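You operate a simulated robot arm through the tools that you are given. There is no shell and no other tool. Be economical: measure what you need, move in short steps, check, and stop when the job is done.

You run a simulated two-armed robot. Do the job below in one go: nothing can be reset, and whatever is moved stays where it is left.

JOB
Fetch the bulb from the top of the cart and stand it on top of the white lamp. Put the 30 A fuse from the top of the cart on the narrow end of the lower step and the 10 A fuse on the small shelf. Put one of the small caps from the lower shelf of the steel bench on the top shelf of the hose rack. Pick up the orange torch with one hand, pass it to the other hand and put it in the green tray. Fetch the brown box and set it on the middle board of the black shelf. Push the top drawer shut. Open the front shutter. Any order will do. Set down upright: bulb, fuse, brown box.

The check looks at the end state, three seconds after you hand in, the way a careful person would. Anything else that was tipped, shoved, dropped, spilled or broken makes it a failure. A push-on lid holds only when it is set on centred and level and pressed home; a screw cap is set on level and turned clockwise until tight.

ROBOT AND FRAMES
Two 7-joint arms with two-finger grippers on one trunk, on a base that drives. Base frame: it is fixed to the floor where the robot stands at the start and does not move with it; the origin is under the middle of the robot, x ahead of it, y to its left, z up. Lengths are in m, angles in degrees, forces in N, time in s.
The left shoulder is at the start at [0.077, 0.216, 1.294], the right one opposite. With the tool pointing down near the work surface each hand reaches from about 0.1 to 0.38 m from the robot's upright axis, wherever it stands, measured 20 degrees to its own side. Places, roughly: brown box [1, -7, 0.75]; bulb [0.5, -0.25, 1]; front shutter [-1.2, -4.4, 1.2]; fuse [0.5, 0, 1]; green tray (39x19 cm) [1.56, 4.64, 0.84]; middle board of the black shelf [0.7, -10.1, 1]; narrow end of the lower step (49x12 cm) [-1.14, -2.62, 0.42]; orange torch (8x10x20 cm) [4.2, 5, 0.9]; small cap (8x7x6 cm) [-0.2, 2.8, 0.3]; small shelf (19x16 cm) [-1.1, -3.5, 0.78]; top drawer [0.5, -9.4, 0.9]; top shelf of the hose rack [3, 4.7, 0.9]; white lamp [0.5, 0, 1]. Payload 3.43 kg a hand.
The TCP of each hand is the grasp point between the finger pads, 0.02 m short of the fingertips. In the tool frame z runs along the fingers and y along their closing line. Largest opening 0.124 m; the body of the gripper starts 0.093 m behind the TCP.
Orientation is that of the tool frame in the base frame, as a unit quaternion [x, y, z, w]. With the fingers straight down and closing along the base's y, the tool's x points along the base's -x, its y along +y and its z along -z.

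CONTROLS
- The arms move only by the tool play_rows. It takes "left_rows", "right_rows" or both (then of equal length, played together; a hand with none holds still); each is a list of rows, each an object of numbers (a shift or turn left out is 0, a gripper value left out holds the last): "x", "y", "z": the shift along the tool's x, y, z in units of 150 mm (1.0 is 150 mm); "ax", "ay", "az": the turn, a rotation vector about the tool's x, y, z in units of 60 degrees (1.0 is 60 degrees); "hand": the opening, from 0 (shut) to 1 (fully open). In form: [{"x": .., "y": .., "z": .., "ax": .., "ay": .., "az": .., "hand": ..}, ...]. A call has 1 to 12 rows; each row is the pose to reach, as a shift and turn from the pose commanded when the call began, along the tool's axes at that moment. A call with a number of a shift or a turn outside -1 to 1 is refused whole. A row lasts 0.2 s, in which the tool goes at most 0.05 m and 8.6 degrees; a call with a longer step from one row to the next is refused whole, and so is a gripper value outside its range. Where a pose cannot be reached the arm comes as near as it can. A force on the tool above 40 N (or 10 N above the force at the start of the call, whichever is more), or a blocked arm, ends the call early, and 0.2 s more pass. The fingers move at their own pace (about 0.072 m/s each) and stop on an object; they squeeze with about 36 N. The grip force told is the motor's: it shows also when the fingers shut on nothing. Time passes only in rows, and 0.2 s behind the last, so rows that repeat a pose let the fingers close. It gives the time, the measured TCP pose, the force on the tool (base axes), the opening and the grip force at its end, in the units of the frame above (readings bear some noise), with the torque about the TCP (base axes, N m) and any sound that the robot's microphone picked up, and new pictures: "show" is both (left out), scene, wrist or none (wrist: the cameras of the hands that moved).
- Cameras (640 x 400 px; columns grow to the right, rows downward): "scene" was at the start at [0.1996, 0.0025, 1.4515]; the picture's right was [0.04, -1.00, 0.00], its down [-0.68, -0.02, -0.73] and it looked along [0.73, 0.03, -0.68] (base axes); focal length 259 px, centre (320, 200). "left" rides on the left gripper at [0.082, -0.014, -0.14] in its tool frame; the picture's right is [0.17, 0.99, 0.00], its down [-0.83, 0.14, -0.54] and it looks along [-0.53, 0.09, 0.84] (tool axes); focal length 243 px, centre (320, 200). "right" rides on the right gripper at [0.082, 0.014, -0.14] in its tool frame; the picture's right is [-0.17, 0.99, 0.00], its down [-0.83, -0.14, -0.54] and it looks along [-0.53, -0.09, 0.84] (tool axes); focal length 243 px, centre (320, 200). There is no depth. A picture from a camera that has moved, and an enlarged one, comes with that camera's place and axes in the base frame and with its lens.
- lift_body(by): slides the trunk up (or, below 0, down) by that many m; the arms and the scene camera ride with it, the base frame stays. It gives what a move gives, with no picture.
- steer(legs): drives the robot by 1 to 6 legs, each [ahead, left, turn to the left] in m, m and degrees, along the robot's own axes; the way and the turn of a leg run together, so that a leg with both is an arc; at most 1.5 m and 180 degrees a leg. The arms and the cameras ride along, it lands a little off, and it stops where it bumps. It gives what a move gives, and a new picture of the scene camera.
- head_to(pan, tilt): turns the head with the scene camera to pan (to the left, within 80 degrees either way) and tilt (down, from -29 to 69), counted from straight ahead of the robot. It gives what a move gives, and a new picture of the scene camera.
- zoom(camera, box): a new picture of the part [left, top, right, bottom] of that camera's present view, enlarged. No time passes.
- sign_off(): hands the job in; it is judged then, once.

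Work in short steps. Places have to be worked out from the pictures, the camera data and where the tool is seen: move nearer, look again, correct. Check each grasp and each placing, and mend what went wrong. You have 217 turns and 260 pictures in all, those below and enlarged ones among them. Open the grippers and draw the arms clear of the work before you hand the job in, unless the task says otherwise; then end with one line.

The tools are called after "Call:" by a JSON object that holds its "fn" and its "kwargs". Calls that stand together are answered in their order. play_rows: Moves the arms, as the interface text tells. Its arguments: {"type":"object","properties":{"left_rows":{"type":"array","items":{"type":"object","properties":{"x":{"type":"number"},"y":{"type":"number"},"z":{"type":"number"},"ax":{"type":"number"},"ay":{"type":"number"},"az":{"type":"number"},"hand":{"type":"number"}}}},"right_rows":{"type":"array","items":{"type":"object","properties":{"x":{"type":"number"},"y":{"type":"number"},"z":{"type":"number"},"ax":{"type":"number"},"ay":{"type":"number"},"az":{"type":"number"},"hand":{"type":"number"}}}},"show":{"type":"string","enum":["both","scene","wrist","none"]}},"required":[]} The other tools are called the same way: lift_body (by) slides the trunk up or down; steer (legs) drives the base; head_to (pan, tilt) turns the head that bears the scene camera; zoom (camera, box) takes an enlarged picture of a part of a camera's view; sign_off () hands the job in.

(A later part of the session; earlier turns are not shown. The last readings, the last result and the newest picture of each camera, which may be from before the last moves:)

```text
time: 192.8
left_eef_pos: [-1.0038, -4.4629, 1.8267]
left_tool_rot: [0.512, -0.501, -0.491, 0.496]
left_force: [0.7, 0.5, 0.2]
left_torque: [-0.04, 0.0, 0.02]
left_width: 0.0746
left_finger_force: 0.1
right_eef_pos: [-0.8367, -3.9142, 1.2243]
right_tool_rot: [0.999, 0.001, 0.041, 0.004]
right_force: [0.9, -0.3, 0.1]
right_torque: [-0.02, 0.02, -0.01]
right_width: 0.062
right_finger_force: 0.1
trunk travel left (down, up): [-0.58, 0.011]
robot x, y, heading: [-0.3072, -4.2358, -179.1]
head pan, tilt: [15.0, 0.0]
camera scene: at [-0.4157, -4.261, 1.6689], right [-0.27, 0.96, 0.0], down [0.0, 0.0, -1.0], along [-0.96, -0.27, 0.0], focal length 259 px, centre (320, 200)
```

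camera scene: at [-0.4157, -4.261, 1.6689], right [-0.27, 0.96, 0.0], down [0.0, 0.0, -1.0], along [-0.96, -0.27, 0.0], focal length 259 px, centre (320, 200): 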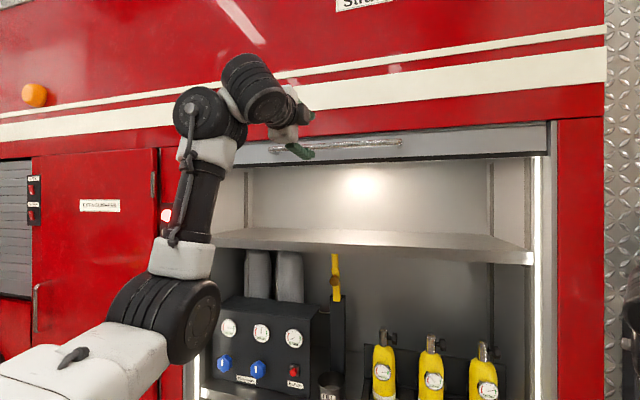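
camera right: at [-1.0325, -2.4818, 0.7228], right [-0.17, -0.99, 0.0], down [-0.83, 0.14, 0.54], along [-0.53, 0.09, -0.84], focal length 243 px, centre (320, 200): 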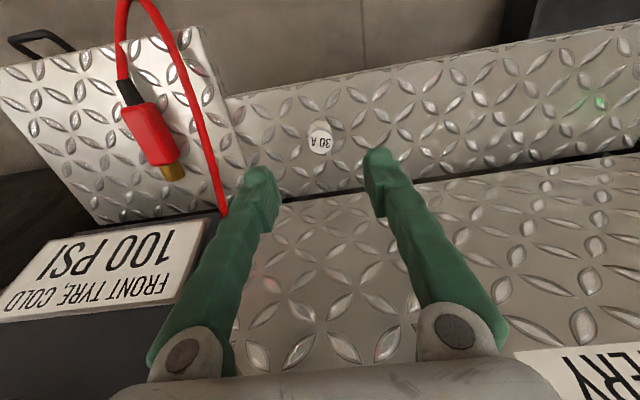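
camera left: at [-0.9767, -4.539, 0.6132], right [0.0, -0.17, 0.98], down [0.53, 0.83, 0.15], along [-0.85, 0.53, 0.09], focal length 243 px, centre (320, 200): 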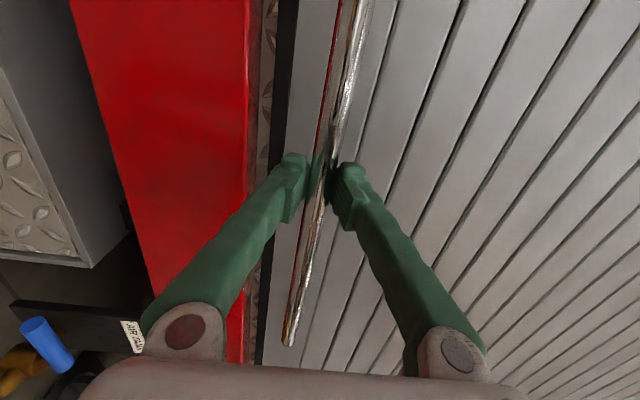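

The shutter stays up. I back away and bring the left hand down again in free space.

Call:
{"fn": "steer", "kwargs": {"legs": [[-0.25, 0, 0]]}}

Call:
{"fn": "play_rows", "kwargs": {"left_rows": [{"y": -0.3}, {"y": -0.6}, {"y": -0.9, "ax": 0.1}, {"y": -1, "ax": 0.24, "z": 0.2}, {"y": -1, "ax": 0.38, "z": 0.2}, {"y": -1, "ax": 0.52, "z": 0.2}, {"y": -1, "ax": 0.66, "z": 0.2}, {"y": -1, "ax": 0.8, "z": 0.2}, {"y": -1, "ax": 0.93, "z": 0.2}], "show": "none"}}

```text
time: 194.9
left_eef_pos: [-0.7587, -4.4614, 1.8252]
left_tool_rot: [0.511, -0.503, -0.491, 0.495]
left_force: [-0.9, 0.7, -0.3]
left_torque: [-0.02, 0.01, -0.02]
left_width: 0.0744
left_finger_force: 0.0
right_eef_pos: [-0.588, -3.9105, 1.2236]
right_tool_rot: [0.999, 0.001, 0.042, 0.004]
right_force: [-0.7, 0.5, 0.0]
right_torque: [-0.01, -0.06, 0.01]
right_width: 0.062
right_finger_force: 0.1
trunk travel left (down, up): [-0.58, 0.011]
robot x, y, heading: [-0.0594, -4.2301, -179.4]
head pan, tilt: [15.0, 0.0]
camera scene: at [-0.1696, -4.2587, 1.6684], right [-0.27, 0.96, 0.0], down [0.0, 0.0, -1.0], along [-0.96, -0.27, 0.0], focal length 259 px, centre (320, 200)
```

scene: 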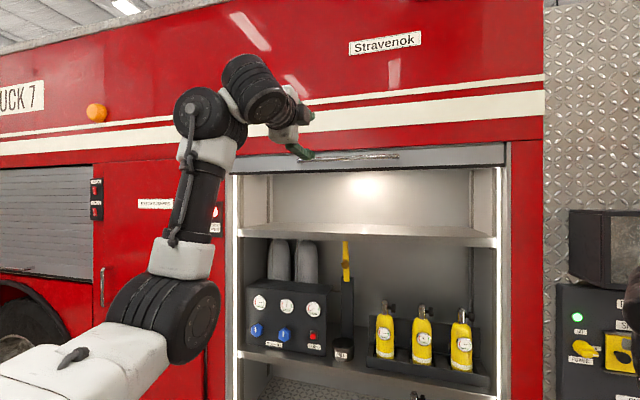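

```text
time: 196.9
left_eef_pos: [-0.7769, -4.4591, 1.6803]
left_tool_rot: [0.683, -0.673, -0.203, 0.2]
left_force: [-1.6, 0.3, -2.9]
left_torque: [-0.03, 0.09, 0.02]
left_width: 0.0744
left_finger_force: 0.1
right_eef_pos: [-0.5822, -3.9099, 1.2275]
right_tool_rot: [0.999, 0.0, 0.038, 0.004]
right_force: [0.4, 0.6, 0.1]
right_torque: [-0.01, 0.07, 0.01]
right_width: 0.062
right_finger_force: 0.0
trunk travel left (down, up): [-0.58, 0.011]
robot x, y, heading: [-0.0565, -4.2311, -179.3]
head pan, tilt: [15.0, 0.0]
```

Call:
{"fn": "play_rows", "kwargs": {"left_rows": [{"z": 0.25, "ax": 0.13}, {"z": 0.5, "ax": 0.27}, {"z": 0.75, "ax": 0.41}, {"z": 1, "ax": 0.55}], "show": "none"}}

Call:
{"fn": "play_rows", "kwargs": {"left_rows": [{"z": 0.3, "az": -0.14}, {"z": 0.6, "az": -0.28}, {"z": 0.9, "az": -0.42}, {"z": 1, "az": -0.56}, {"z": 1, "az": -0.7}, {"z": 1, "az": -0.84}, {"z": 1, "az": -0.98}], "show": "none"}}

Call:
{"fn": "play_rows", "kwargs": {"left_rows": [{"z": 0.3, "az": -0.14}, {"z": 0.6, "az": -0.28}, {"z": 0.8, "az": -0.42}, {"z": 0.8, "az": -0.52}], "show": "none"}}

Call:
{"fn": "lift_body", "kwargs": {"by": -0.13}}

Call:
{"fn": "head_to", "kwargs": {"pan": 75, "tilt": 15}}

```text
time: 197.9
left_eef_pos: [-0.7824, -4.5093, 1.3977]
left_tool_rot: [0.712, -0.702, -0.005, 0.0]
left_force: [-0.9, 0.0, -3.4]
left_torque: [0.08, -0.15, 0.01]
left_width: 0.0744
left_finger_force: 0.1
left hand out of reach, approached as far as the arm can: row 1, 2, 3, 4
right_eef_pos: [-0.5873, -3.9149, 1.2187]
right_tool_rot: [0.999, 0.001, 0.046, 0.002]
right_force: [-0.3, -1.1, -1.1]
right_torque: [0.04, -0.03, 0.03]
right_width: 0.062
right_finger_force: 0.0
trunk travel left (down, up): [-0.58, 0.011]
robot x, y, heading: [-0.0547, -4.2356, -179.3]
head pan, tilt: [15.0, 0.0]
```

```text
time: 199.0
left_eef_pos: [-0.7796, -4.5028, 1.263]
left_tool_rot: [0.891, -0.453, -0.003, -0.003]
left_force: [-6.3, 1.5, -13.2]
left_torque: [0.36, -0.1, -0.17]
left_width: 0.0746
left_finger_force: 0.1
right_eef_pos: [-0.585, -3.9114, 1.2251]
right_tool_rot: [0.999, 0.0, 0.039, 0.003]
right_force: [-0.1, -0.1, 0.5]
right_torque: [0.02, 0.03, -0.02]
right_width: 0.062
right_finger_force: 0.0
trunk travel left (down, up): [-0.58, 0.011]
robot x, y, heading: [-0.0567, -4.2323, -179.1]
head pan, tilt: [15.0, 0.0]
stopped in row 5 (left hand): the force on the tool passed its limit at 106 N (the readings are from after the stop); the commanded pose is now the measured one
```

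```text
time: 199.3
left_eef_pos: [-0.7847, -4.5024, 1.2527]
left_tool_rot: [0.897, -0.442, -0.005, -0.002]
left_force: [-1.0, 0.7, -2.6]
left_torque: [0.04, 0.05, -0.04]
left_width: 0.0743
left_finger_force: 0.1
right_eef_pos: [-0.5858, -3.9106, 1.2233]
right_tool_rot: [0.999, 0.001, 0.041, 0.004]
right_force: [0.0, 0.4, -0.2]
right_torque: [-0.01, -0.02, 0.02]
right_width: 0.0619
right_finger_force: 0.2
trunk travel left (down, up): [-0.58, 0.011]
robot x, y, heading: [-0.0624, -4.236, -179.3]
head pan, tilt: [15.0, 0.0]
stopped in row 1 (left hand): the force on the tool passed its limit at 58 N (the readings are from after the stop); the commanded pose is now the measured one
```

```text
time: 199.6
left_eef_pos: [-0.7844, -4.5017, 1.2496]
left_tool_rot: [0.892, -0.451, -0.007, -0.002]
left_force: [-7.8, -3.1, -18.4]
left_torque: [1.53, 0.09, -0.61]
left_width: 0.0745
left_finger_force: 0.1
right_eef_pos: [-0.5862, -3.911, 1.2216]
right_tool_rot: [0.999, 0.001, 0.042, 0.004]
right_force: [0.0, 0.4, 0.2]
right_torque: [-0.01, -0.01, 0.03]
right_width: 0.0622
right_finger_force: 0.0
trunk travel left (down, up): [-0.578, 0.013]
robot x, y, heading: [-0.0555, -4.2327, -179.5]
head pan, tilt: [15.0, 0.0]
stopped: the force on the tool passed its limit at 103 N (the readings are from after the stop); the commanded pose is now the measured one
```

```text
time: 200.9
left_eef_pos: [-0.7833, -4.5021, 1.2512]
left_tool_rot: [0.893, -0.451, -0.007, -0.003]
left_force: [-11.4, -11.9, -33.5]
left_torque: [3.79, 0.52, -1.41]
left_width: 0.0743
left_finger_force: 0.1
right_eef_pos: [-0.5877, -3.9108, 1.2222]
right_tool_rot: [0.999, 0.001, 0.04, 0.004]
right_force: [0.4, 0.4, -0.3]
right_torque: [0.0, 0.01, 0.0]
right_width: 0.0619
right_finger_force: 0.1
trunk travel left (down, up): [-0.578, 0.013]
robot x, y, heading: [-0.0553, -4.2338, -179.1]
head pan, tilt: [75.0, 15.0]
camera scene: at [-0.1063, -4.3246, 1.6425], right [-0.97, 0.25, 0.0], down [0.06, 0.25, -0.97], along [-0.24, -0.94, -0.26], focal length 259 px, centre (320, 200)
```

scene: 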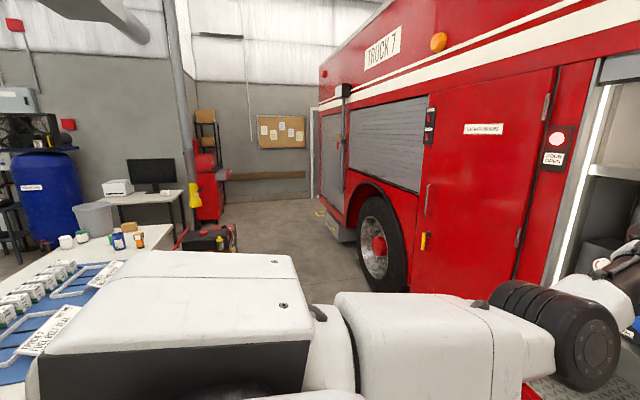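

A large force sits on the left tool; probably the hand touches its own arm. I look at it.

Call:
{"fn": "head_to", "kwargs": {"pan": 35, "tilt": 35}}

Call:
{"fn": "zoom", "kwargs": {"camera": "left", "box": [0, 0, 640, 400]}}

```text
time: 202.0
left_eef_pos: [-0.7839, -4.5025, 1.2489]
left_tool_rot: [0.893, -0.45, -0.007, -0.002]
left_force: [-10.5, -11.1, -36.3]
left_torque: [3.92, 0.64, -1.44]
left_width: 0.0746
left_finger_force: 0.0
right_eef_pos: [-0.5869, -3.9106, 1.2212]
right_tool_rot: [0.999, 0.0, 0.041, 0.005]
right_force: [-0.6, -0.2, 0.1]
right_torque: [0.01, 0.0, 0.02]
right_width: 0.062
right_finger_force: 0.0
trunk travel left (down, up): [-0.578, 0.013]
robot x, y, heading: [-0.0577, -4.232, -179.2]
head pan, tilt: [35.0, 35.0]
camera scene: at [-0.1546, -4.2857, 1.6105], right [-0.59, 0.81, 0.0], down [0.46, 0.34, -0.82], along [-0.66, -0.48, -0.57], focal length 259 px, centre (320, 200)
```

scene: 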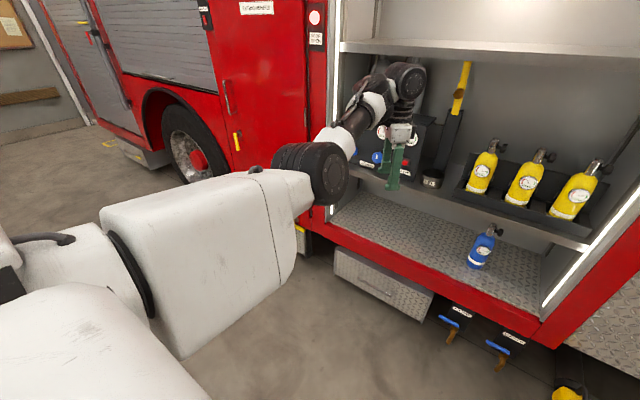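

```text
1.00 times, centred on (320, 200) of left (not enlarged: the box is as wide or as high as the picture)
camera zoom: at [-0.7226, -4.5624, 1.3883], right [-0.69, -0.72, 0.0], down [-0.6, 0.58, 0.55], along [-0.4, 0.38, -0.83], focal length 243 px, centre (320, 200)
```

zoom: 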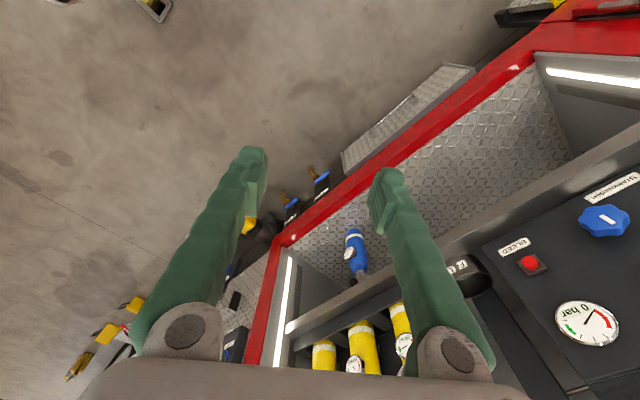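

The hand is jammed against its own forearm. I move it forward and turn it partly back.

Call:
{"fn": "play_rows", "kwargs": {"left_rows": [{"x": -0.1, "y": 0.13, "az": 0.1}, {"x": -0.2, "y": 0.27, "az": 0.24}, {"x": -0.3, "y": 0.4, "az": 0.38}, {"x": -0.4, "y": 0.53, "az": 0.5}], "show": "none"}}

```text
time: 203.0
left_eef_pos: [-0.8083, -4.4823, 1.2698]
left_tool_rot: [0.758, -0.653, -0.007, 0.001]
left_force: [-0.5, -0.4, -0.4]
left_torque: [-0.04, 0.03, -0.01]
left_width: 0.0744
left_finger_force: 0.1
left hand out of reach, approached as far as the arm can: row 2, 3, 4
right_eef_pos: [-0.5865, -3.9083, 1.2208]
right_tool_rot: [0.999, 0.0, 0.04, 0.005]
right_force: [0.0, 0.3, 0.3]
right_torque: [-0.02, 0.01, 0.01]
right_width: 0.062
right_finger_force: 0.0
trunk travel left (down, up): [-0.578, 0.013]
robot x, y, heading: [-0.0608, -4.2322, -179.0]
head pan, tilt: [35.0, 35.0]
```

Free now. I lower the hand and pull it slightly back.

Call:
{"fn": "play_rows", "kwargs": {"left_rows": [{"z": 0.25}, {"z": 0.5}, {"z": 0.75}, {"z": 1}], "show": "none"}}

Call:
{"fn": "play_rows", "kwargs": {"left_rows": [{"az": -0.14}, {"az": -0.28}, {"az": -0.42}, {"az": -0.56}, {"az": -0.7}, {"az": -0.84}, {"az": -0.98}], "show": "none"}}

```text
time: 204.0
left_eef_pos: [-0.811, -4.4836, 1.1171]
left_tool_rot: [0.746, -0.666, -0.007, -0.001]
left_force: [0.5, 0.4, 0.1]
left_torque: [0.02, -0.02, -0.02]
left_width: 0.0742
left_finger_force: 0.1
right_eef_pos: [-0.5883, -3.911, 1.2207]
right_tool_rot: [0.999, 0.001, 0.041, 0.004]
right_force: [0.1, 0.2, -1.2]
right_torque: [0.05, 0.0, -0.02]
right_width: 0.062
right_finger_force: 0.0
trunk travel left (down, up): [-0.578, 0.013]
robot x, y, heading: [-0.0566, -4.233, -178.7]
head pan, tilt: [35.0, 35.0]
```

```text
time: 205.6
left_eef_pos: [-0.8096, -4.4821, 1.1174]
left_tool_rot: [0.977, -0.213, -0.005, -0.004]
left_force: [-0.4, -0.3, 0.0]
left_torque: [-0.02, 0.0, 0.0]
left_width: 0.0745
left_finger_force: 0.0
right_eef_pos: [-0.5849, -3.9104, 1.2215]
right_tool_rot: [0.999, 0.001, 0.042, 0.004]
right_force: [0.2, -0.3, 0.4]
right_torque: [0.01, -0.04, 0.02]
right_width: 0.062
right_finger_force: 0.2
trunk travel left (down, up): [-0.578, 0.013]
robot x, y, heading: [-0.0573, -4.2308, -179.3]
head pan, tilt: [35.0, 35.0]
```

Both hands are free and down. I lower the trunk to normal and look left/down at the bench on the other side of the aisle.

Call:
{"fn": "lift_body", "kwargs": {"by": -0.13}}

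Call:
{"fn": "steer", "kwargs": {"legs": [[0, 0, 45]]}}

Call:
{"fn": "head_to", "kwargs": {"pan": 60, "tilt": 35}}

```text
time: 206.8
left_eef_pos: [-0.8112, -4.4818, 1.0002]
left_tool_rot: [0.977, -0.214, -0.005, -0.005]
left_force: [-7.5, -1.1, -18.5]
left_torque: [0.57, 0.37, -0.28]
left_width: 0.0747
left_finger_force: 0.1
right_eef_pos: [-0.5866, -3.9101, 1.1064]
right_tool_rot: [0.999, 0.001, 0.048, 0.004]
right_force: [-0.2, -0.3, 0.3]
right_torque: [-0.01, 0.0, -0.01]
right_width: 0.0621
right_finger_force: 0.2
trunk travel left (down, up): [-0.471, 0.12]
robot x, y, heading: [-0.0584, -4.2352, -179.0]
head pan, tilt: [35.0, 35.0]
stopped: the force on the tool passed its limit at 65 N (the readings are from after the stop); the commanded pose is now the measured one
```

```text
time: 210.0
left_eef_pos: [-0.4143, -4.9403, 1.0003]
left_tool_rot: [0.985, 0.174, -0.005, -0.003]
left_force: [-4.2, -8.9, -35.7]
left_torque: [-0.2, 1.81, -0.49]
left_width: 0.0743
left_finger_force: 0.2
right_eef_pos: [-0.6601, -4.3775, 1.1095]
right_tool_rot: [0.923, 0.382, 0.046, -0.014]
right_force: [0.2, 0.0, 0.0]
right_torque: [-0.02, -0.02, -0.02]
right_width: 0.0619
right_finger_force: 0.0
trunk travel left (down, up): [-0.471, 0.12]
robot x, y, heading: [-0.0567, -4.235, -134.1]
head pan, tilt: [35.0, 35.0]
camera scene: at [-0.1499, -4.3991, 1.4868], right [-0.99, 0.16, 0.0], down [0.09, 0.57, -0.82], along [-0.13, -0.81, -0.57], focal length 259 px, centre (320, 200)
```

scene: 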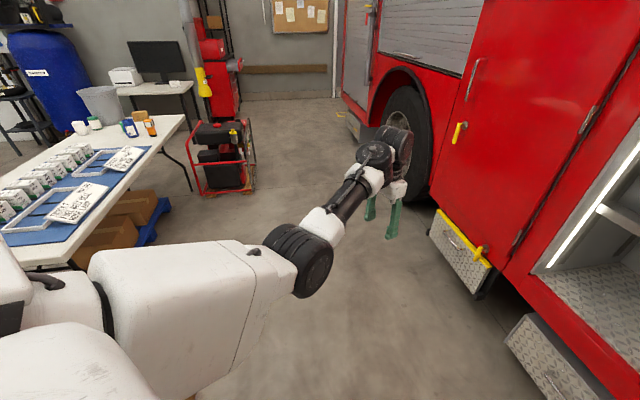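

```text
time: 210.8
left_eef_pos: [-0.4148, -4.9409, 1.0001]
left_tool_rot: [0.985, 0.174, -0.005, -0.002]
left_force: [-5.1, -7.2, -26.8]
left_torque: [-0.06, 1.25, -0.36]
left_width: 0.0747
left_finger_force: 0.0
right_eef_pos: [-0.659, -4.3773, 1.1082]
right_tool_rot: [0.923, 0.383, 0.045, -0.014]
right_force: [0.9, -0.5, -1.3]
right_torque: [-0.04, 0.02, 0.04]
right_width: 0.062
right_finger_force: 0.1
trunk travel left (down, up): [-0.471, 0.12]
robot x, y, heading: [-0.0577, -4.2362, -134.0]
head pan, tilt: [60.0, 35.0]
camera scene: at [-0.1119, -4.397, 1.4868], right [-0.96, -0.27, 0.0], down [-0.15, 0.55, -0.82], along [0.22, -0.79, -0.57], focal length 259 px, centre (320, 200)
```

scene: 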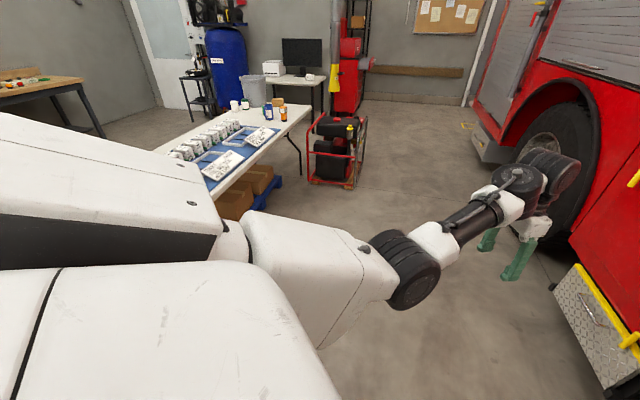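

The left tool again presses on its own arm. I turn it back some and extend it a little.

Call:
{"fn": "play_rows", "kwargs": {"left_rows": [{"z": -0.15}, {"z": -0.3, "az": 0.12}, {"z": -0.3, "az": 0.25}, {"z": -0.3, "az": 0.38}], "show": "none"}}

Call:
{"fn": "zoom", "kwargs": {"camera": "scene", "box": [380, 120, 620, 320]}}

```text
time: 211.1
left_eef_pos: [-0.4158, -4.9422, 1.0026]
left_tool_rot: [0.985, 0.173, -0.007, -0.001]
left_force: [-4.0, -6.5, -19.3]
left_torque: [0.16, 0.7, -0.28]
left_width: 0.0741
left_finger_force: 0.1
right_eef_pos: [-0.6586, -4.3775, 1.1086]
right_tool_rot: [0.923, 0.382, 0.045, -0.014]
right_force: [0.4, -0.5, 0.1]
right_torque: [-0.03, 0.0, 0.0]
right_width: 0.0624
right_finger_force: 0.0
trunk travel left (down, up): [-0.471, 0.12]
robot x, y, heading: [-0.0572, -4.2276, -134.2]
head pan, tilt: [60.0, 35.0]
stopped in row 1 (left hand): the force on the tool passed its limit at 64 N (the readings are from after the stop); the commanded pose is now the measured one
```

```text
2.00 times, centred on (500, 220) of scene
camera zoom: at [-0.1117, -4.3969, 1.4868], right [-0.96, -0.27, 0.0], down [-0.16, 0.55, -0.82], along [0.22, -0.79, -0.57], focal length 518 px, centre (-40, 160)
```

zoom: 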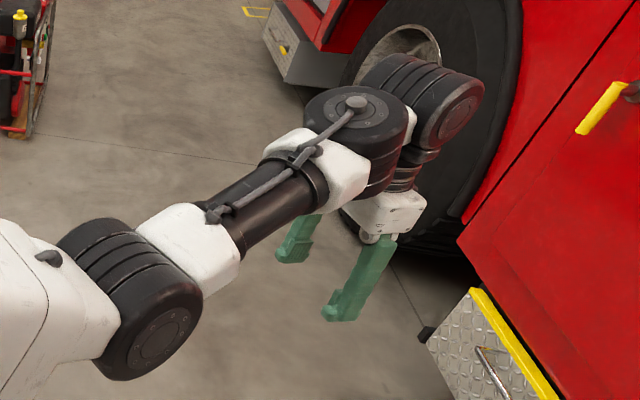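

The gripper sits folded under its own forearm. I move it down and forward to unfold.

Call:
{"fn": "play_rows", "kwargs": {"left_rows": [{"z": 0.1}, {"z": 0.25, "x": -0.1, "y": 0.05}, {"z": 0.4, "x": -0.25, "y": 0.12}, {"z": 0.55, "x": -0.4, "y": 0.2}], "show": "none"}}

```text
time: 212.1
left_eef_pos: [-0.4494, -4.9704, 0.9318]
left_tool_rot: [0.985, 0.175, -0.008, -0.002]
left_force: [-0.2, -0.2, 0.3]
left_torque: [0.04, -0.01, 0.0]
left_width: 0.0745
left_finger_force: 0.1
left hand out of reach, approached as far as the arm can: row 4
right_eef_pos: [-0.6601, -4.3767, 1.1089]
right_tool_rot: [0.923, 0.382, 0.046, -0.014]
right_force: [-0.7, 0.4, 0.0]
right_torque: [-0.01, 0.0, -0.04]
right_width: 0.062
right_finger_force: 0.0
trunk travel left (down, up): [-0.471, 0.12]
robot x, y, heading: [-0.0584, -4.2325, -134.3]
head pan, tilt: [60.0, 35.0]
```

Force is gone. The brown box sits at the far end of the white table (≈(1.05, -7.0)), with a generator beside it, so I'll go around: along the aisle to y≈-8, facing -y.

Call:
{"fn": "steer", "kwargs": {"legs": [[0, 0, 44], [1.2, -0.25, 0], [1.3, 0, 0]]}}

Call:
{"fn": "head_to", "kwargs": {"pan": 15, "tilt": 30}}

```text
time: 230.1
left_eef_pos: [-0.096, -7.5379, 0.9305]
left_tool_rot: [0.849, 0.529, -0.007, 0.001]
left_force: [-1.2, -0.3, -0.7]
left_torque: [0.01, 0.02, -0.02]
left_width: 0.0742
left_finger_force: 0.0
right_eef_pos: [-0.6593, -7.2549, 1.1083]
right_tool_rot: [0.714, 0.699, 0.037, -0.03]
right_force: [-0.5, -0.6, 0.6]
right_torque: [0.05, -0.01, -0.01]
right_width: 0.062
right_finger_force: 0.0
trunk travel left (down, up): [-0.471, 0.12]
robot x, y, heading: [-0.3261, -6.7344, -90.6]
head pan, tilt: [60.0, 35.0]
camera scene: at [-0.2512, -6.8891, 1.4868], right [-0.51, -0.86, 0.0], down [-0.49, 0.29, -0.82], along [0.71, -0.42, -0.57], focal length 259 px, centre (320, 200)
```

scene: 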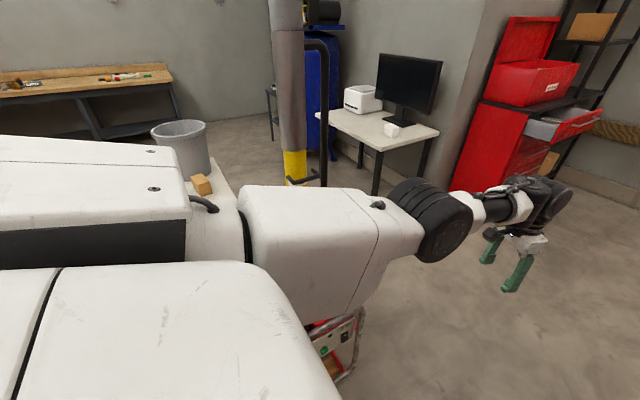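

```text
time: 231.2
left_eef_pos: [-0.096, -7.5375, 0.9315]
left_tool_rot: [0.849, 0.529, -0.007, 0.0]
left_force: [-1.1, 0.2, -0.4]
left_torque: [-0.02, 0.01, -0.02]
left_width: 0.0745
left_finger_force: 0.1
right_eef_pos: [-0.6588, -7.2556, 1.1081]
right_tool_rot: [0.713, 0.699, 0.037, -0.03]
right_force: [-0.4, -0.3, 0.9]
right_torque: [0.01, 0.01, -0.01]
right_width: 0.0622
right_finger_force: 0.1
trunk travel left (down, up): [-0.471, 0.12]
robot x, y, heading: [-0.325, -6.7333, -90.8]
head pan, tilt: [15.0, 30.0]
camera scene: at [-0.3043, -6.9322, 1.4946], right [-0.97, -0.25, 0.0], down [-0.13, 0.48, -0.87], along [0.22, -0.84, -0.5], focal length 259 px, centre (320, 200)
```

scene: 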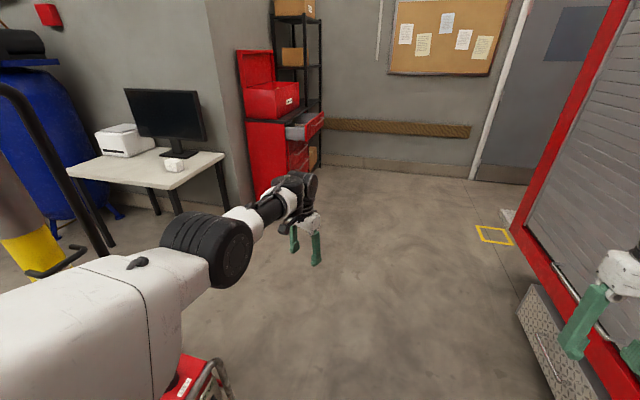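

The small brown box is at (1.06, -6.95); the gap between table end, generator and desk needs care. I drive on to y≈-7.85 and turn to face +x to look.

Call:
{"fn": "steer", "kwargs": {"legs": [[1.1, 0, 0], [0, 0, 90]]}}

Call:
{"fn": "head_to", "kwargs": {"pan": 15, "tilt": 35}}

```text
time: 243.4
left_eef_pos: [0.4657, -7.6076, 0.9316]
left_tool_rot: [0.222, 0.975, -0.004, 0.006]
left_force: [0.2, -0.5, -0.1]
left_torque: [-0.01, -0.01, 0.02]
left_width: 0.0744
left_finger_force: 0.1
right_eef_pos: [0.1875, -8.1732, 1.1079]
right_tool_rot: [0.007, 0.999, 0.005, -0.047]
right_force: [0.0, -0.2, -0.6]
right_torque: [-0.01, 0.0, 0.02]
right_width: 0.062
right_finger_force: 0.0
trunk travel left (down, up): [-0.471, 0.12]
robot x, y, heading: [-0.338, -7.8436, -0.0]
head pan, tilt: [15.0, 30.0]
camera scene: at [-0.1397, -7.8192, 1.4946], right [0.26, -0.97, 0.0], down [-0.48, -0.13, -0.87], along [0.84, 0.22, -0.5], focal length 259 px, centre (320, 200)
```

scene: 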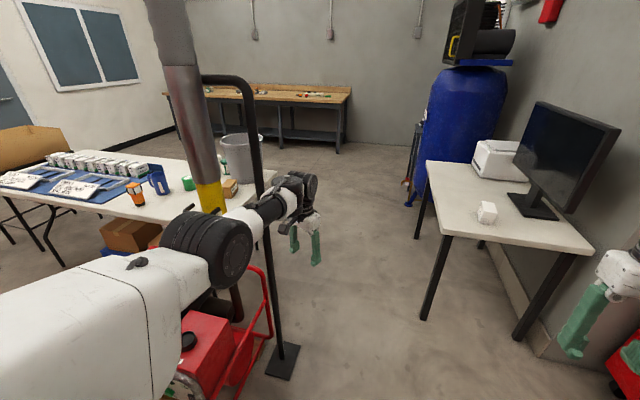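

```text
time: 244.1
left_eef_pos: [0.4659, -7.6074, 0.9324]
left_tool_rot: [0.222, 0.975, -0.005, 0.005]
left_force: [-0.4, 0.7, -0.2]
left_torque: [-0.01, 0.0, -0.01]
left_width: 0.0743
left_finger_force: 0.0
right_eef_pos: [0.1872, -8.1718, 1.1078]
right_tool_rot: [0.008, 0.999, 0.005, -0.047]
right_force: [0.1, 0.0, -0.9]
right_torque: [0.03, -0.03, 0.01]
right_width: 0.0618
right_finger_force: 0.0
trunk travel left (down, up): [-0.471, 0.12]
robot x, y, heading: [-0.334, -7.8417, -0.1]
head pan, tilt: [15.0, 35.0]
camera scene: at [-0.142, -7.8198, 1.4868], right [0.26, -0.97, 0.0], down [-0.55, -0.15, -0.82], along [0.79, 0.21, -0.57], focal length 259 px, centre (320, 200)
```

scene: 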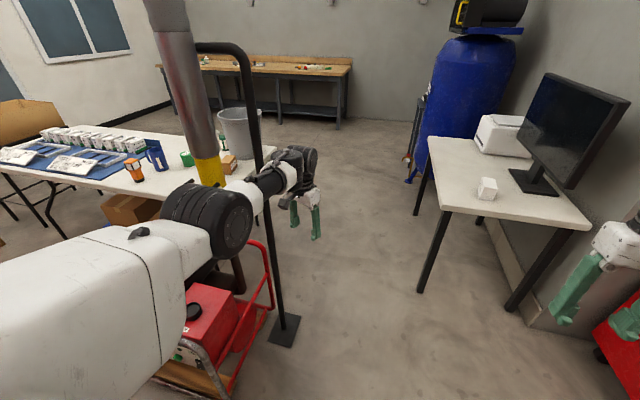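

A column and hoop guard block that side, so I'll take the box from the aisle side instead, near (0.43, -6.4), reaching over the table corner. First back to the aisle at y≈-6.4.

Call:
{"fn": "steer", "kwargs": {"legs": [[-0.3, 0, 0], [0, 1.45, 0]]}}

```text
time: 265.4
left_eef_pos: [0.1699, -6.1688, 0.9311]
left_tool_rot: [0.224, 0.974, -0.005, 0.005]
left_force: [1.0, 0.1, 0.0]
left_torque: [0.0, 0.0, 0.04]
left_width: 0.0745
left_finger_force: 0.1
right_eef_pos: [-0.1086, -6.7319, 1.1081]
right_tool_rot: [0.009, 0.999, 0.005, -0.047]
right_force: [-0.8, -0.4, 0.1]
right_torque: [-0.01, 0.0, -0.01]
right_width: 0.062
right_finger_force: 0.1
trunk travel left (down, up): [-0.471, 0.12]
robot x, y, heading: [-0.6321, -6.4037, -0.6]
head pan, tilt: [15.0, 35.0]
camera scene: at [-0.4374, -6.3786, 1.4868], right [0.25, -0.97, 0.0], down [-0.55, -0.15, -0.82], along [0.79, 0.21, -0.57], focal length 259 px, centre (320, 200)
```

scene: 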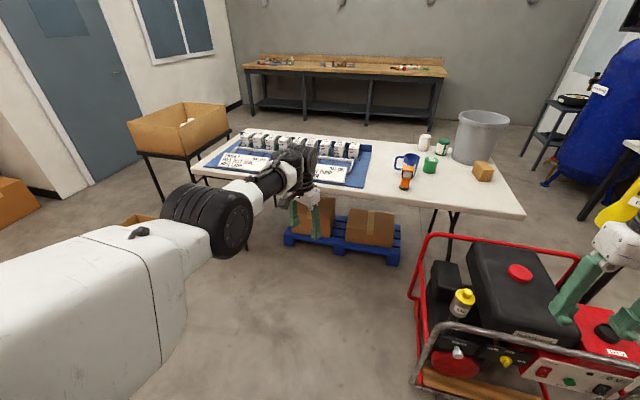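

Now the table is in good view: brown box at about (1.08, -6.95). Before reaching over, I need the left arm tucked; I move it left, back and up in free space.

Call:
{"fn": "play_rows", "kwargs": {"left_rows": [{"x": 0.15, "y": 0.25}, {"x": 0.35, "y": 0.45, "z": -0.1}, {"x": 0.6, "y": 0.6, "z": -0.2}, {"x": 0.8, "y": 0.75, "z": -0.3}, {"x": 1, "y": 0.9, "z": -0.3}], "show": "scene"}}

```text
time: 266.6
left_eef_pos: [0.0937, -5.9795, 0.9729]
left_tool_rot: [0.223, 0.975, -0.005, 0.005]
left_force: [-0.6, -0.5, 0.2]
left_torque: [-0.04, 0.0, -0.01]
left_width: 0.0743
left_finger_force: 0.1
right_eef_pos: [-0.109, -6.7311, 1.1087]
right_tool_rot: [0.009, 0.999, 0.005, -0.047]
right_force: [0.4, 0.1, -0.6]
right_torque: [0.01, 0.0, 0.0]
right_width: 0.0617
right_finger_force: 0.0
trunk travel left (down, up): [-0.471, 0.12]
robot x, y, heading: [-0.6295, -6.3987, -0.3]
head pan, tilt: [15.0, 35.0]
camera scene: at [-0.4378, -6.3775, 1.4868], right [0.25, -0.97, 0.0], down [-0.55, -0.15, -0.82], along [0.79, 0.21, -0.57], focal length 259 px, centre (320, 200)
```

scene: 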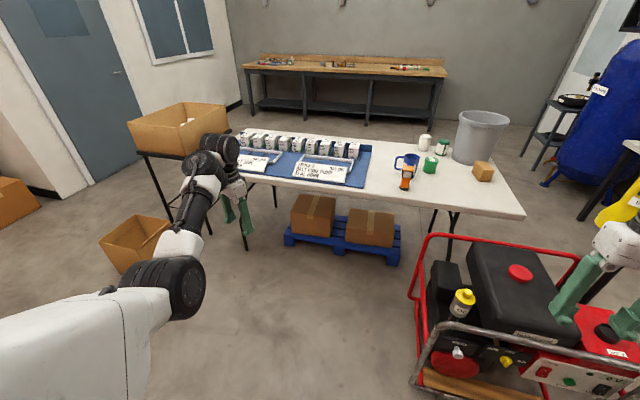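

Call:
{"fn": "play_rows", "kwargs": {"left_rows": [{"y": 0.25, "z": -0.2}, {"y": 0.45, "z": -0.4}, {"x": 0.15, "y": 0.65, "z": -0.6}, {"x": 0.3, "y": 0.8, "z": -0.8}, {"x": 0.5, "y": 0.9, "z": -1}], "show": "none"}}

Call:
{"fn": "head_to", "kwargs": {"pan": 50, "tilt": 25}}

```text
time: 267.8
left_eef_pos: [0.0913, -5.8198, 1.1124]
left_tool_rot: [0.216, 0.976, -0.006, -0.013]
left_force: [-0.3, 0.6, -0.8]
left_torque: [0.03, 0.01, 0.0]
left_width: 0.0744
left_finger_force: 0.0
left hand out of reach, approached as far as the arm can: row 5
right_eef_pos: [-0.1094, -6.7321, 1.1088]
right_tool_rot: [0.009, 0.999, 0.005, -0.048]
right_force: [-0.4, 0.4, 0.5]
right_torque: [0.0, -0.06, 0.01]
right_width: 0.0619
right_finger_force: 0.1
trunk travel left (down, up): [-0.471, 0.12]
robot x, y, heading: [-0.6319, -6.4026, -0.4]
head pan, tilt: [15.0, 35.0]
```

```text
time: 268.8
left_eef_pos: [0.0917, -5.8199, 1.1135]
left_tool_rot: [0.216, 0.976, -0.006, -0.013]
left_force: [0.1, 0.4, -0.8]
left_torque: [-0.04, -0.01, -0.02]
left_width: 0.0743
left_finger_force: 0.0
right_eef_pos: [-0.1085, -6.7329, 1.1077]
right_tool_rot: [0.009, 0.999, 0.005, -0.047]
right_force: [1.2, 0.0, -0.2]
right_torque: [0.02, 0.03, 0.01]
right_width: 0.062
right_finger_force: 0.1
trunk travel left (down, up): [-0.471, 0.12]
robot x, y, heading: [-0.6329, -6.3987, -0.2]
head pan, tilt: [50.0, 25.0]
camera scene: at [-0.463, -6.3308, 1.5025], right [0.76, -0.65, 0.0], down [-0.27, -0.32, -0.91], along [0.59, 0.69, -0.42], focal length 259 px, centre (320, 200)
```

scene: 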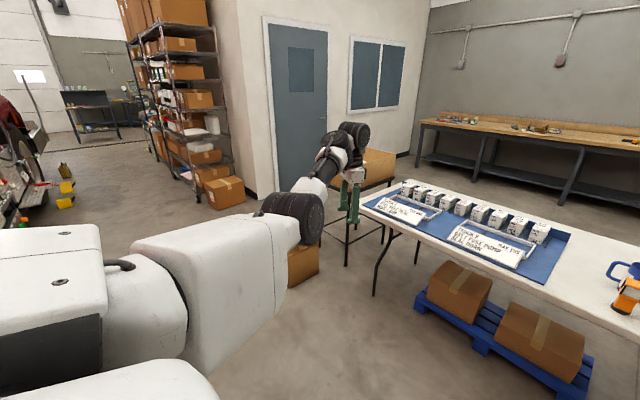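

I raise the left hand another 0.3 m so it clears the table when the trunk is lowered.

Call:
{"fn": "play_rows", "kwargs": {"left_rows": [{"z": -0.25}, {"z": -0.5}, {"z": -0.75}, {"z": -1}], "show": "none"}}

Call:
{"fn": "play_rows", "kwargs": {"left_rows": [{"z": -0.25}, {"z": -0.5}, {"z": -0.75}, {"z": -1}], "show": "none"}}

```text
time: 269.2
left_eef_pos: [0.0908, -5.8169, 1.1404]
left_tool_rot: [0.206, 0.978, -0.028, 0.003]
left_force: [9.1, 0.0, -19.7]
left_torque: [-0.41, -0.17, -0.21]
left_width: 0.0747
left_finger_force: 0.0
right_eef_pos: [-0.1103, -6.7326, 1.1084]
right_tool_rot: [0.009, 0.999, 0.005, -0.047]
right_force: [-1.2, -0.1, -0.2]
right_torque: [0.0, -0.06, 0.0]
right_width: 0.0622
right_finger_force: 0.0
trunk travel left (down, up): [-0.471, 0.12]
robot x, y, heading: [-0.6309, -6.3978, -0.4]
head pan, tilt: [50.0, 25.0]
stopped in row 1 (left hand): the force on the tool passed its limit at 213 N (the readings are from after the stop); the commanded pose is now the measured one
```

```text
time: 269.5
left_eef_pos: [0.0939, -5.8175, 1.1507]
left_tool_rot: [0.205, 0.978, -0.027, 0.003]
left_force: [2.7, 5.6, -4.4]
left_torque: [-0.92, 0.04, -0.47]
left_width: 0.0742
left_finger_force: 0.0
right_eef_pos: [-0.1089, -6.7337, 1.1069]
right_tool_rot: [0.009, 0.999, 0.004, -0.048]
right_force: [0.1, 0.3, 0.2]
right_torque: [-0.01, 0.03, -0.02]
right_width: 0.0621
right_finger_force: 0.1
trunk travel left (down, up): [-0.471, 0.12]
robot x, y, heading: [-0.6321, -6.3994, -0.2]
head pan, tilt: [50.0, 25.0]
stopped in row 1 (left hand): the force on the tool passed its limit at 42 N (the readings are from after the stop); the commanded pose is now the measured one
```

The hand presses against its forearm again when folded; I straighten the wrist by pitching the tool forward.

Call:
{"fn": "play_rows", "kwargs": {"left_rows": [{"z": 0.1, "ay": -0.05}, {"z": 0.15, "ay": -0.18}, {"z": 0.15, "ay": -0.32}, {"z": 0.15, "ay": -0.46}, {"z": 0.15, "ay": -0.6}, {"z": 0.15, "ay": -0.74}, {"z": 0.15, "ay": -0.88}, {"z": 0.15, "ay": -1}], "show": "none"}}

```text
time: 269.8
left_eef_pos: [0.096, -5.8154, 1.1444]
left_tool_rot: [0.209, 0.977, -0.028, 0.018]
left_force: [4.6, 8.0, -20.5]
left_torque: [-1.71, -0.91, -0.78]
left_width: 0.0744
left_finger_force: 0.1
right_eef_pos: [-0.1091, -6.7335, 1.1071]
right_tool_rot: [0.009, 0.999, 0.004, -0.047]
right_force: [1.1, 0.4, -0.2]
right_torque: [-0.02, -0.01, -0.02]
right_width: 0.0623
right_finger_force: 0.2
trunk travel left (down, up): [-0.471, 0.12]
robot x, y, heading: [-0.6284, -6.4036, -0.3]
head pan, tilt: [50.0, 25.0]
stopped in row 1 (left hand): the force on the tool passed its limit at 70 N (the readings are from after the stop); the commanded pose is now the measured one
```

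Call:
{"fn": "play_rows", "kwargs": {"left_rows": [{"z": 0.1}, {"z": 0.2, "x": -0.1}, {"z": 0.3, "x": -0.25}, {"z": 0.4, "x": -0.4}, {"z": 0.4, "x": -0.4, "ay": -0.1}, {"z": 0.4, "x": -0.4, "ay": -0.22}], "show": "scene"}}

Call:
{"fn": "zoom", "kwargs": {"camera": "scene", "box": [230, 100, 430, 240]}}

```text
time: 271.2
left_eef_pos: [0.1517, -5.8431, 1.0876]
left_tool_rot: [0.203, 0.969, -0.053, 0.13]
left_force: [-0.4, 0.6, -0.2]
left_torque: [-0.03, 0.02, -0.01]
left_width: 0.0744
left_finger_force: 0.1
left hand out of reach, approached as far as the arm can: row 4
right_eef_pos: [-0.108, -6.7317, 1.1094]
right_tool_rot: [0.009, 0.999, 0.005, -0.047]
right_force: [0.1, 0.7, -0.3]
right_torque: [0.0, -0.01, -0.02]
right_width: 0.062
right_finger_force: 0.0
trunk travel left (down, up): [-0.471, 0.12]
robot x, y, heading: [-0.6323, -6.3958, -0.4]
head pan, tilt: [50.0, 25.0]
camera scene: at [-0.4636, -6.3295, 1.5025], right [0.76, -0.65, 0.0], down [-0.27, -0.32, -0.91], along [0.59, 0.69, -0.42], focal length 259 px, centre (320, 200)
```

scene: 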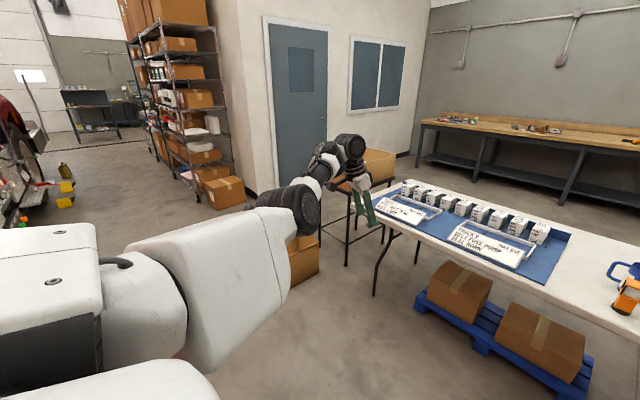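

```text
2.86 times, centred on (330, 170) of scene
camera zoom: at [-0.4636, -6.3295, 1.5025], right [0.76, -0.65, 0.0], down [-0.27, -0.32, -0.91], along [0.59, 0.69, -0.42], focal length 740 px, centre (291, 286)
```

zoom: 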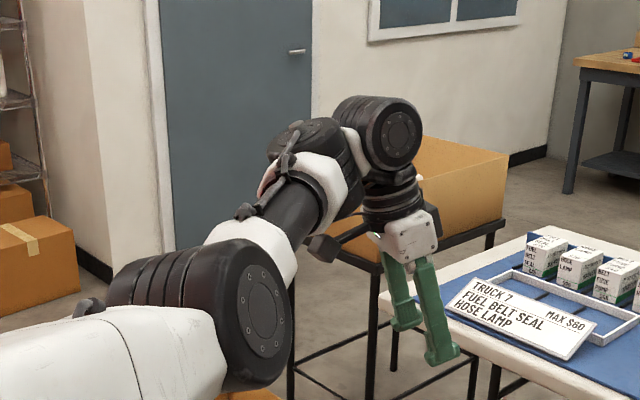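

The contact is released and pitching now works. I continue pitching the tool forward, then raise it.

Call:
{"fn": "play_rows", "kwargs": {"left_rows": [{"ay": -0.14}, {"ay": -0.28}, {"ay": -0.42}, {"ay": -0.56}, {"ay": -0.7}, {"ay": -0.84}, {"ay": -0.98}], "show": "none"}}

Call:
{"fn": "play_rows", "kwargs": {"left_rows": [{"x": 0.25}, {"x": 0.5}, {"x": 0.75}, {"x": 1}], "show": "scene"}}

```text
time: 272.8
left_eef_pos: [0.1526, -5.8455, 1.0884]
left_tool_rot: [0.152, 0.78, -0.146, 0.589]
left_force: [-0.1, -0.2, -0.7]
left_torque: [-0.02, -0.03, 0.03]
left_width: 0.0743
left_finger_force: 0.0
right_eef_pos: [-0.1101, -6.7343, 1.108]
right_tool_rot: [0.009, 0.999, 0.005, -0.046]
right_force: [-0.2, 0.5, -0.7]
right_torque: [0.02, -0.01, -0.02]
right_width: 0.0621
right_finger_force: 0.1
trunk travel left (down, up): [-0.471, 0.12]
robot x, y, heading: [-0.6323, -6.3992, -0.4]
head pan, tilt: [50.0, 25.0]
```

```text
time: 273.8
left_eef_pos: [0.1124, -5.8342, 0.9435]
left_tool_rot: [0.151, 0.78, -0.146, 0.589]
left_force: [-0.3, 1.4, 0.1]
left_torque: [-0.02, 0.0, -0.03]
left_width: 0.0744
left_finger_force: 0.1
right_eef_pos: [-0.1107, -6.732, 1.1076]
right_tool_rot: [0.008, 0.999, 0.005, -0.048]
right_force: [0.2, 0.2, -0.2]
right_torque: [-0.02, -0.01, -0.02]
right_width: 0.062
right_finger_force: 0.1
trunk travel left (down, up): [-0.471, 0.12]
robot x, y, heading: [-0.631, -6.4007, -0.2]
head pan, tilt: [50.0, 25.0]
camera scene: at [-0.4638, -6.3295, 1.5026], right [0.76, -0.65, 0.0], down [-0.27, -0.32, -0.91], along [0.59, 0.69, -0.42], focal length 259 px, centre (320, 200)
```

scene: 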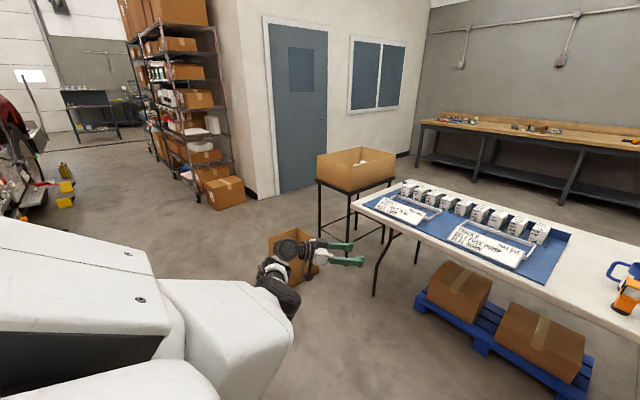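

Tool x now points down, so I raise with negative x.

Call:
{"fn": "play_rows", "kwargs": {"left_rows": [{"x": -0.25}, {"x": -0.5}, {"x": -0.75}, {"x": -1}], "show": "none"}}

Call:
{"fn": "play_rows", "kwargs": {"left_rows": [{"x": -0.25, "z": -0.1}, {"x": -0.5, "z": -0.2}, {"x": -0.75, "z": -0.3}, {"x": -1, "z": -0.4}], "show": "none"}}

Call:
{"fn": "play_rows", "kwargs": {"left_rows": [{"x": -0.25, "z": -0.1}, {"x": -0.5, "z": -0.2}, {"x": -0.75, "z": -0.3}, {"x": -0.9, "z": -0.4}], "show": "scene"}}

```text
time: 274.8
left_eef_pos: [0.1505, -5.8467, 1.0907]
left_tool_rot: [0.152, 0.78, -0.147, 0.589]
left_force: [0.3, 0.9, -0.4]
left_torque: [0.03, -0.01, -0.01]
left_width: 0.0743
left_finger_force: 0.0
right_eef_pos: [-0.1104, -6.7335, 1.1081]
right_tool_rot: [0.009, 0.999, 0.005, -0.047]
right_force: [-0.4, 0.7, -0.4]
right_torque: [0.0, -0.01, 0.0]
right_width: 0.0618
right_finger_force: 0.1
trunk travel left (down, up): [-0.471, 0.12]
robot x, y, heading: [-0.6294, -6.4022, -0.1]
head pan, tilt: [50.0, 25.0]
```

```text
time: 275.8
left_eef_pos: [0.138, -5.8305, 1.2507]
left_tool_rot: [0.152, 0.781, -0.145, 0.589]
left_force: [-0.1, -0.7, -0.6]
left_torque: [0.01, -0.01, 0.0]
left_width: 0.0745
left_finger_force: 0.0
right_eef_pos: [-0.1094, -6.7336, 1.1079]
right_tool_rot: [0.009, 0.999, 0.004, -0.048]
right_force: [0.1, 0.4, 0.1]
right_torque: [-0.01, -0.04, 0.0]
right_width: 0.0619
right_finger_force: 0.0
trunk travel left (down, up): [-0.471, 0.12]
robot x, y, heading: [-0.6292, -6.3975, -0.4]
head pan, tilt: [50.0, 25.0]
```

```text
time: 276.8
left_eef_pos: [0.1209, -5.8143, 1.3966]
left_tool_rot: [0.152, 0.78, -0.146, 0.589]
left_force: [0.6, -0.1, 0.2]
left_torque: [0.01, 0.0, 0.0]
left_width: 0.0745
left_finger_force: 0.0
right_eef_pos: [-0.1093, -6.7335, 1.1083]
right_tool_rot: [0.009, 0.999, 0.005, -0.047]
right_force: [-0.4, -0.3, -0.1]
right_torque: [0.0, -0.03, -0.02]
right_width: 0.062
right_finger_force: 0.1
trunk travel left (down, up): [-0.471, 0.12]
robot x, y, heading: [-0.6327, -6.4, -0.1]
head pan, tilt: [50.0, 25.0]
camera scene: at [-0.4642, -6.3311, 1.5027], right [0.76, -0.65, 0.0], down [-0.27, -0.32, -0.91], along [0.59, 0.69, -0.42], focal length 259 px, centre (320, 200)
```

scene: 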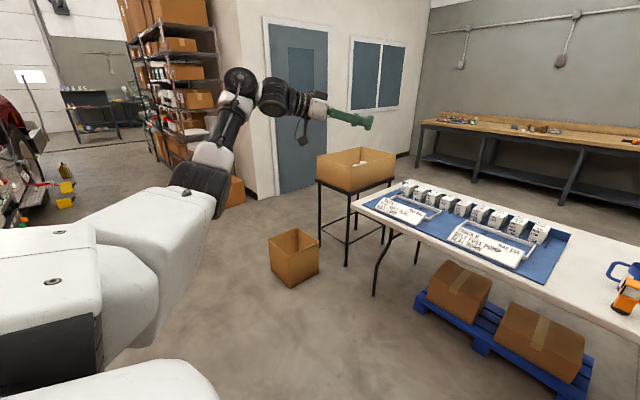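

Left hand is high and clear. I drive up to the table edge beside the generator.

Call:
{"fn": "steer", "kwargs": {"legs": [[0.98, 0.06, 0]]}}

Call:
{"fn": "head_to", "kwargs": {"pan": -30, "tilt": 40}}

```text
time: 283.1
left_eef_pos: [1.1061, -5.7587, 1.3959]
left_tool_rot: [0.151, 0.781, -0.145, 0.589]
left_force: [0.4, -0.6, -0.9]
left_torque: [-0.02, -0.01, 0.02]
left_width: 0.0741
left_finger_force: 0.1
right_eef_pos: [0.8772, -6.6758, 1.1082]
right_tool_rot: [0.009, 0.999, 0.005, -0.047]
right_force: [-0.8, 0.8, 0.7]
right_torque: [-0.03, 0.0, -0.03]
right_width: 0.0621
right_finger_force: 0.0
trunk travel left (down, up): [-0.471, 0.12]
robot x, y, heading: [0.3548, -6.3453, -0.3]
head pan, tilt: [50.0, 25.0]
camera scene: at [0.5227, -6.2749, 1.5026], right [0.76, -0.65, 0.0], down [-0.27, -0.32, -0.91], along [0.58, 0.69, -0.42], focal length 259 px, centre (320, 200)
```

scene: 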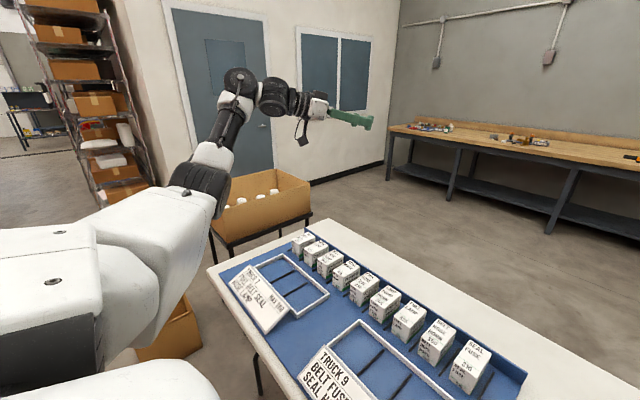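

```text
time: 284.6
left_eef_pos: [1.1069, -5.7583, 1.3955]
left_tool_rot: [0.151, 0.781, -0.145, 0.589]
left_force: [-0.5, -0.9, 0.3]
left_torque: [-0.05, 0.0, 0.01]
left_width: 0.0745
left_finger_force: 0.1
right_eef_pos: [0.8788, -6.6772, 1.1078]
right_tool_rot: [0.009, 0.999, 0.005, -0.047]
right_force: [-0.6, 0.5, 0.3]
right_torque: [0.02, 0.03, 0.01]
right_width: 0.0622
right_finger_force: 0.0
trunk travel left (down, up): [-0.471, 0.12]
robot x, y, heading: [0.3575, -6.3443, -0.0]
head pan, tilt: [-30.0, 40.0]
camera scene: at [0.5371, -6.3879, 1.4792], right [-0.5, -0.86, 0.0], down [-0.56, 0.32, -0.77], along [0.66, -0.38, -0.64], focal length 259 px, centre (320, 200)
```

scene: 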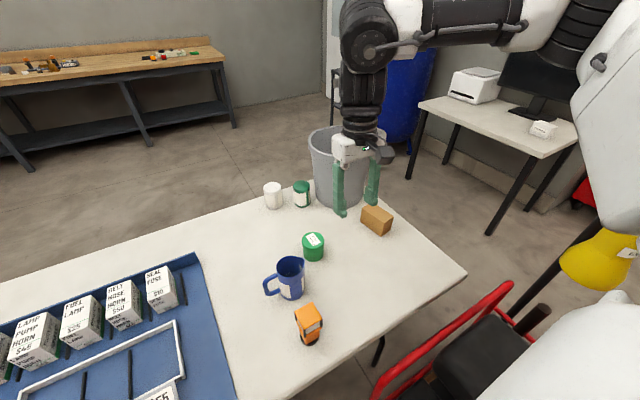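

Call:
{"fn": "zoom", "kwargs": {"camera": "scene", "box": [250, 150, 450, 280]}}

Call:
{"fn": "zoom", "kwargs": {"camera": "right", "box": [0, 0, 640, 400]}}

```text
3.08 times, centred on (350, 215) of scene
camera zoom: at [0.5371, -6.3879, 1.4792], right [-0.5, -0.86, 0.0], down [-0.56, 0.32, -0.77], along [0.66, -0.38, -0.64], focal length 797 px, centre (228, 154)
```

zoom: 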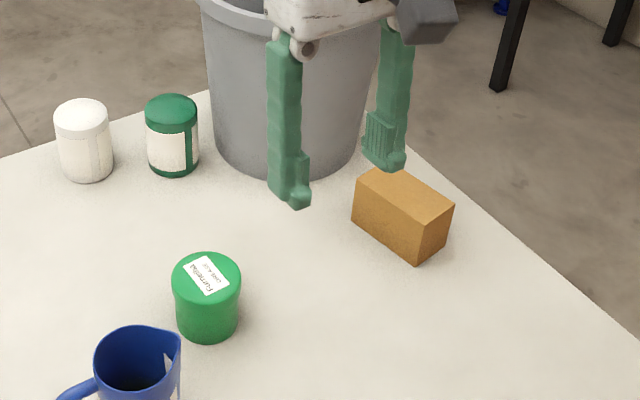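

```text
1.00 times, centred on (320, 200) of right (not enlarged: the box is as wide or as high as the picture)
camera zoom: at [0.8101, -6.663, 1.2548], right [0.18, 0.98, -0.01], down [0.88, -0.16, 0.46], along [0.45, -0.09, -0.89], focal length 243 px, centre (320, 200)
```

zoom: 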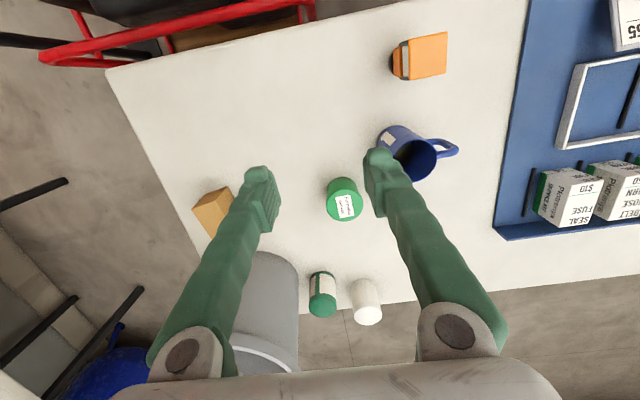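

The box (≈0.10×0.06×0.055) lies with its long side nearly along x. I move the right hand toward it at the present height, in two parts, opening it.

Call:
{"fn": "play_rows", "kwargs": {"right_rows": [{"x": -0.15, "y": -0.22, "ay": -0.09, "az": -0.06, "hand": 0.9}, {"x": -0.3, "y": -0.44, "ay": -0.09, "az": -0.175}, {"x": -0.45, "y": -0.66, "ay": -0.09, "az": -0.175}, {"x": -0.6, "y": -0.88, "ay": -0.09, "az": -0.175}], "show": "none"}}

```text
time: 285.6
left_eef_pos: [1.107, -5.759, 1.3963]
left_tool_rot: [0.151, 0.781, -0.145, 0.589]
left_force: [0.4, -0.9, 0.2]
left_torque: [-0.01, -0.03, -0.04]
left_width: 0.0744
left_finger_force: 0.2
right_eef_pos: [0.9651, -6.81, 1.0978]
right_tool_rot: [-0.083, 0.997, 0.009, 0.0]
right_force: [0.3, -0.5, 0.0]
right_torque: [0.06, -0.01, -0.02]
right_width: 0.1116
right_finger_force: 0.1
trunk travel left (down, up): [-0.471, 0.12]
robot x, y, heading: [0.3557, -6.3435, 0.1]
head pan, tilt: [-30.0, 40.0]
```

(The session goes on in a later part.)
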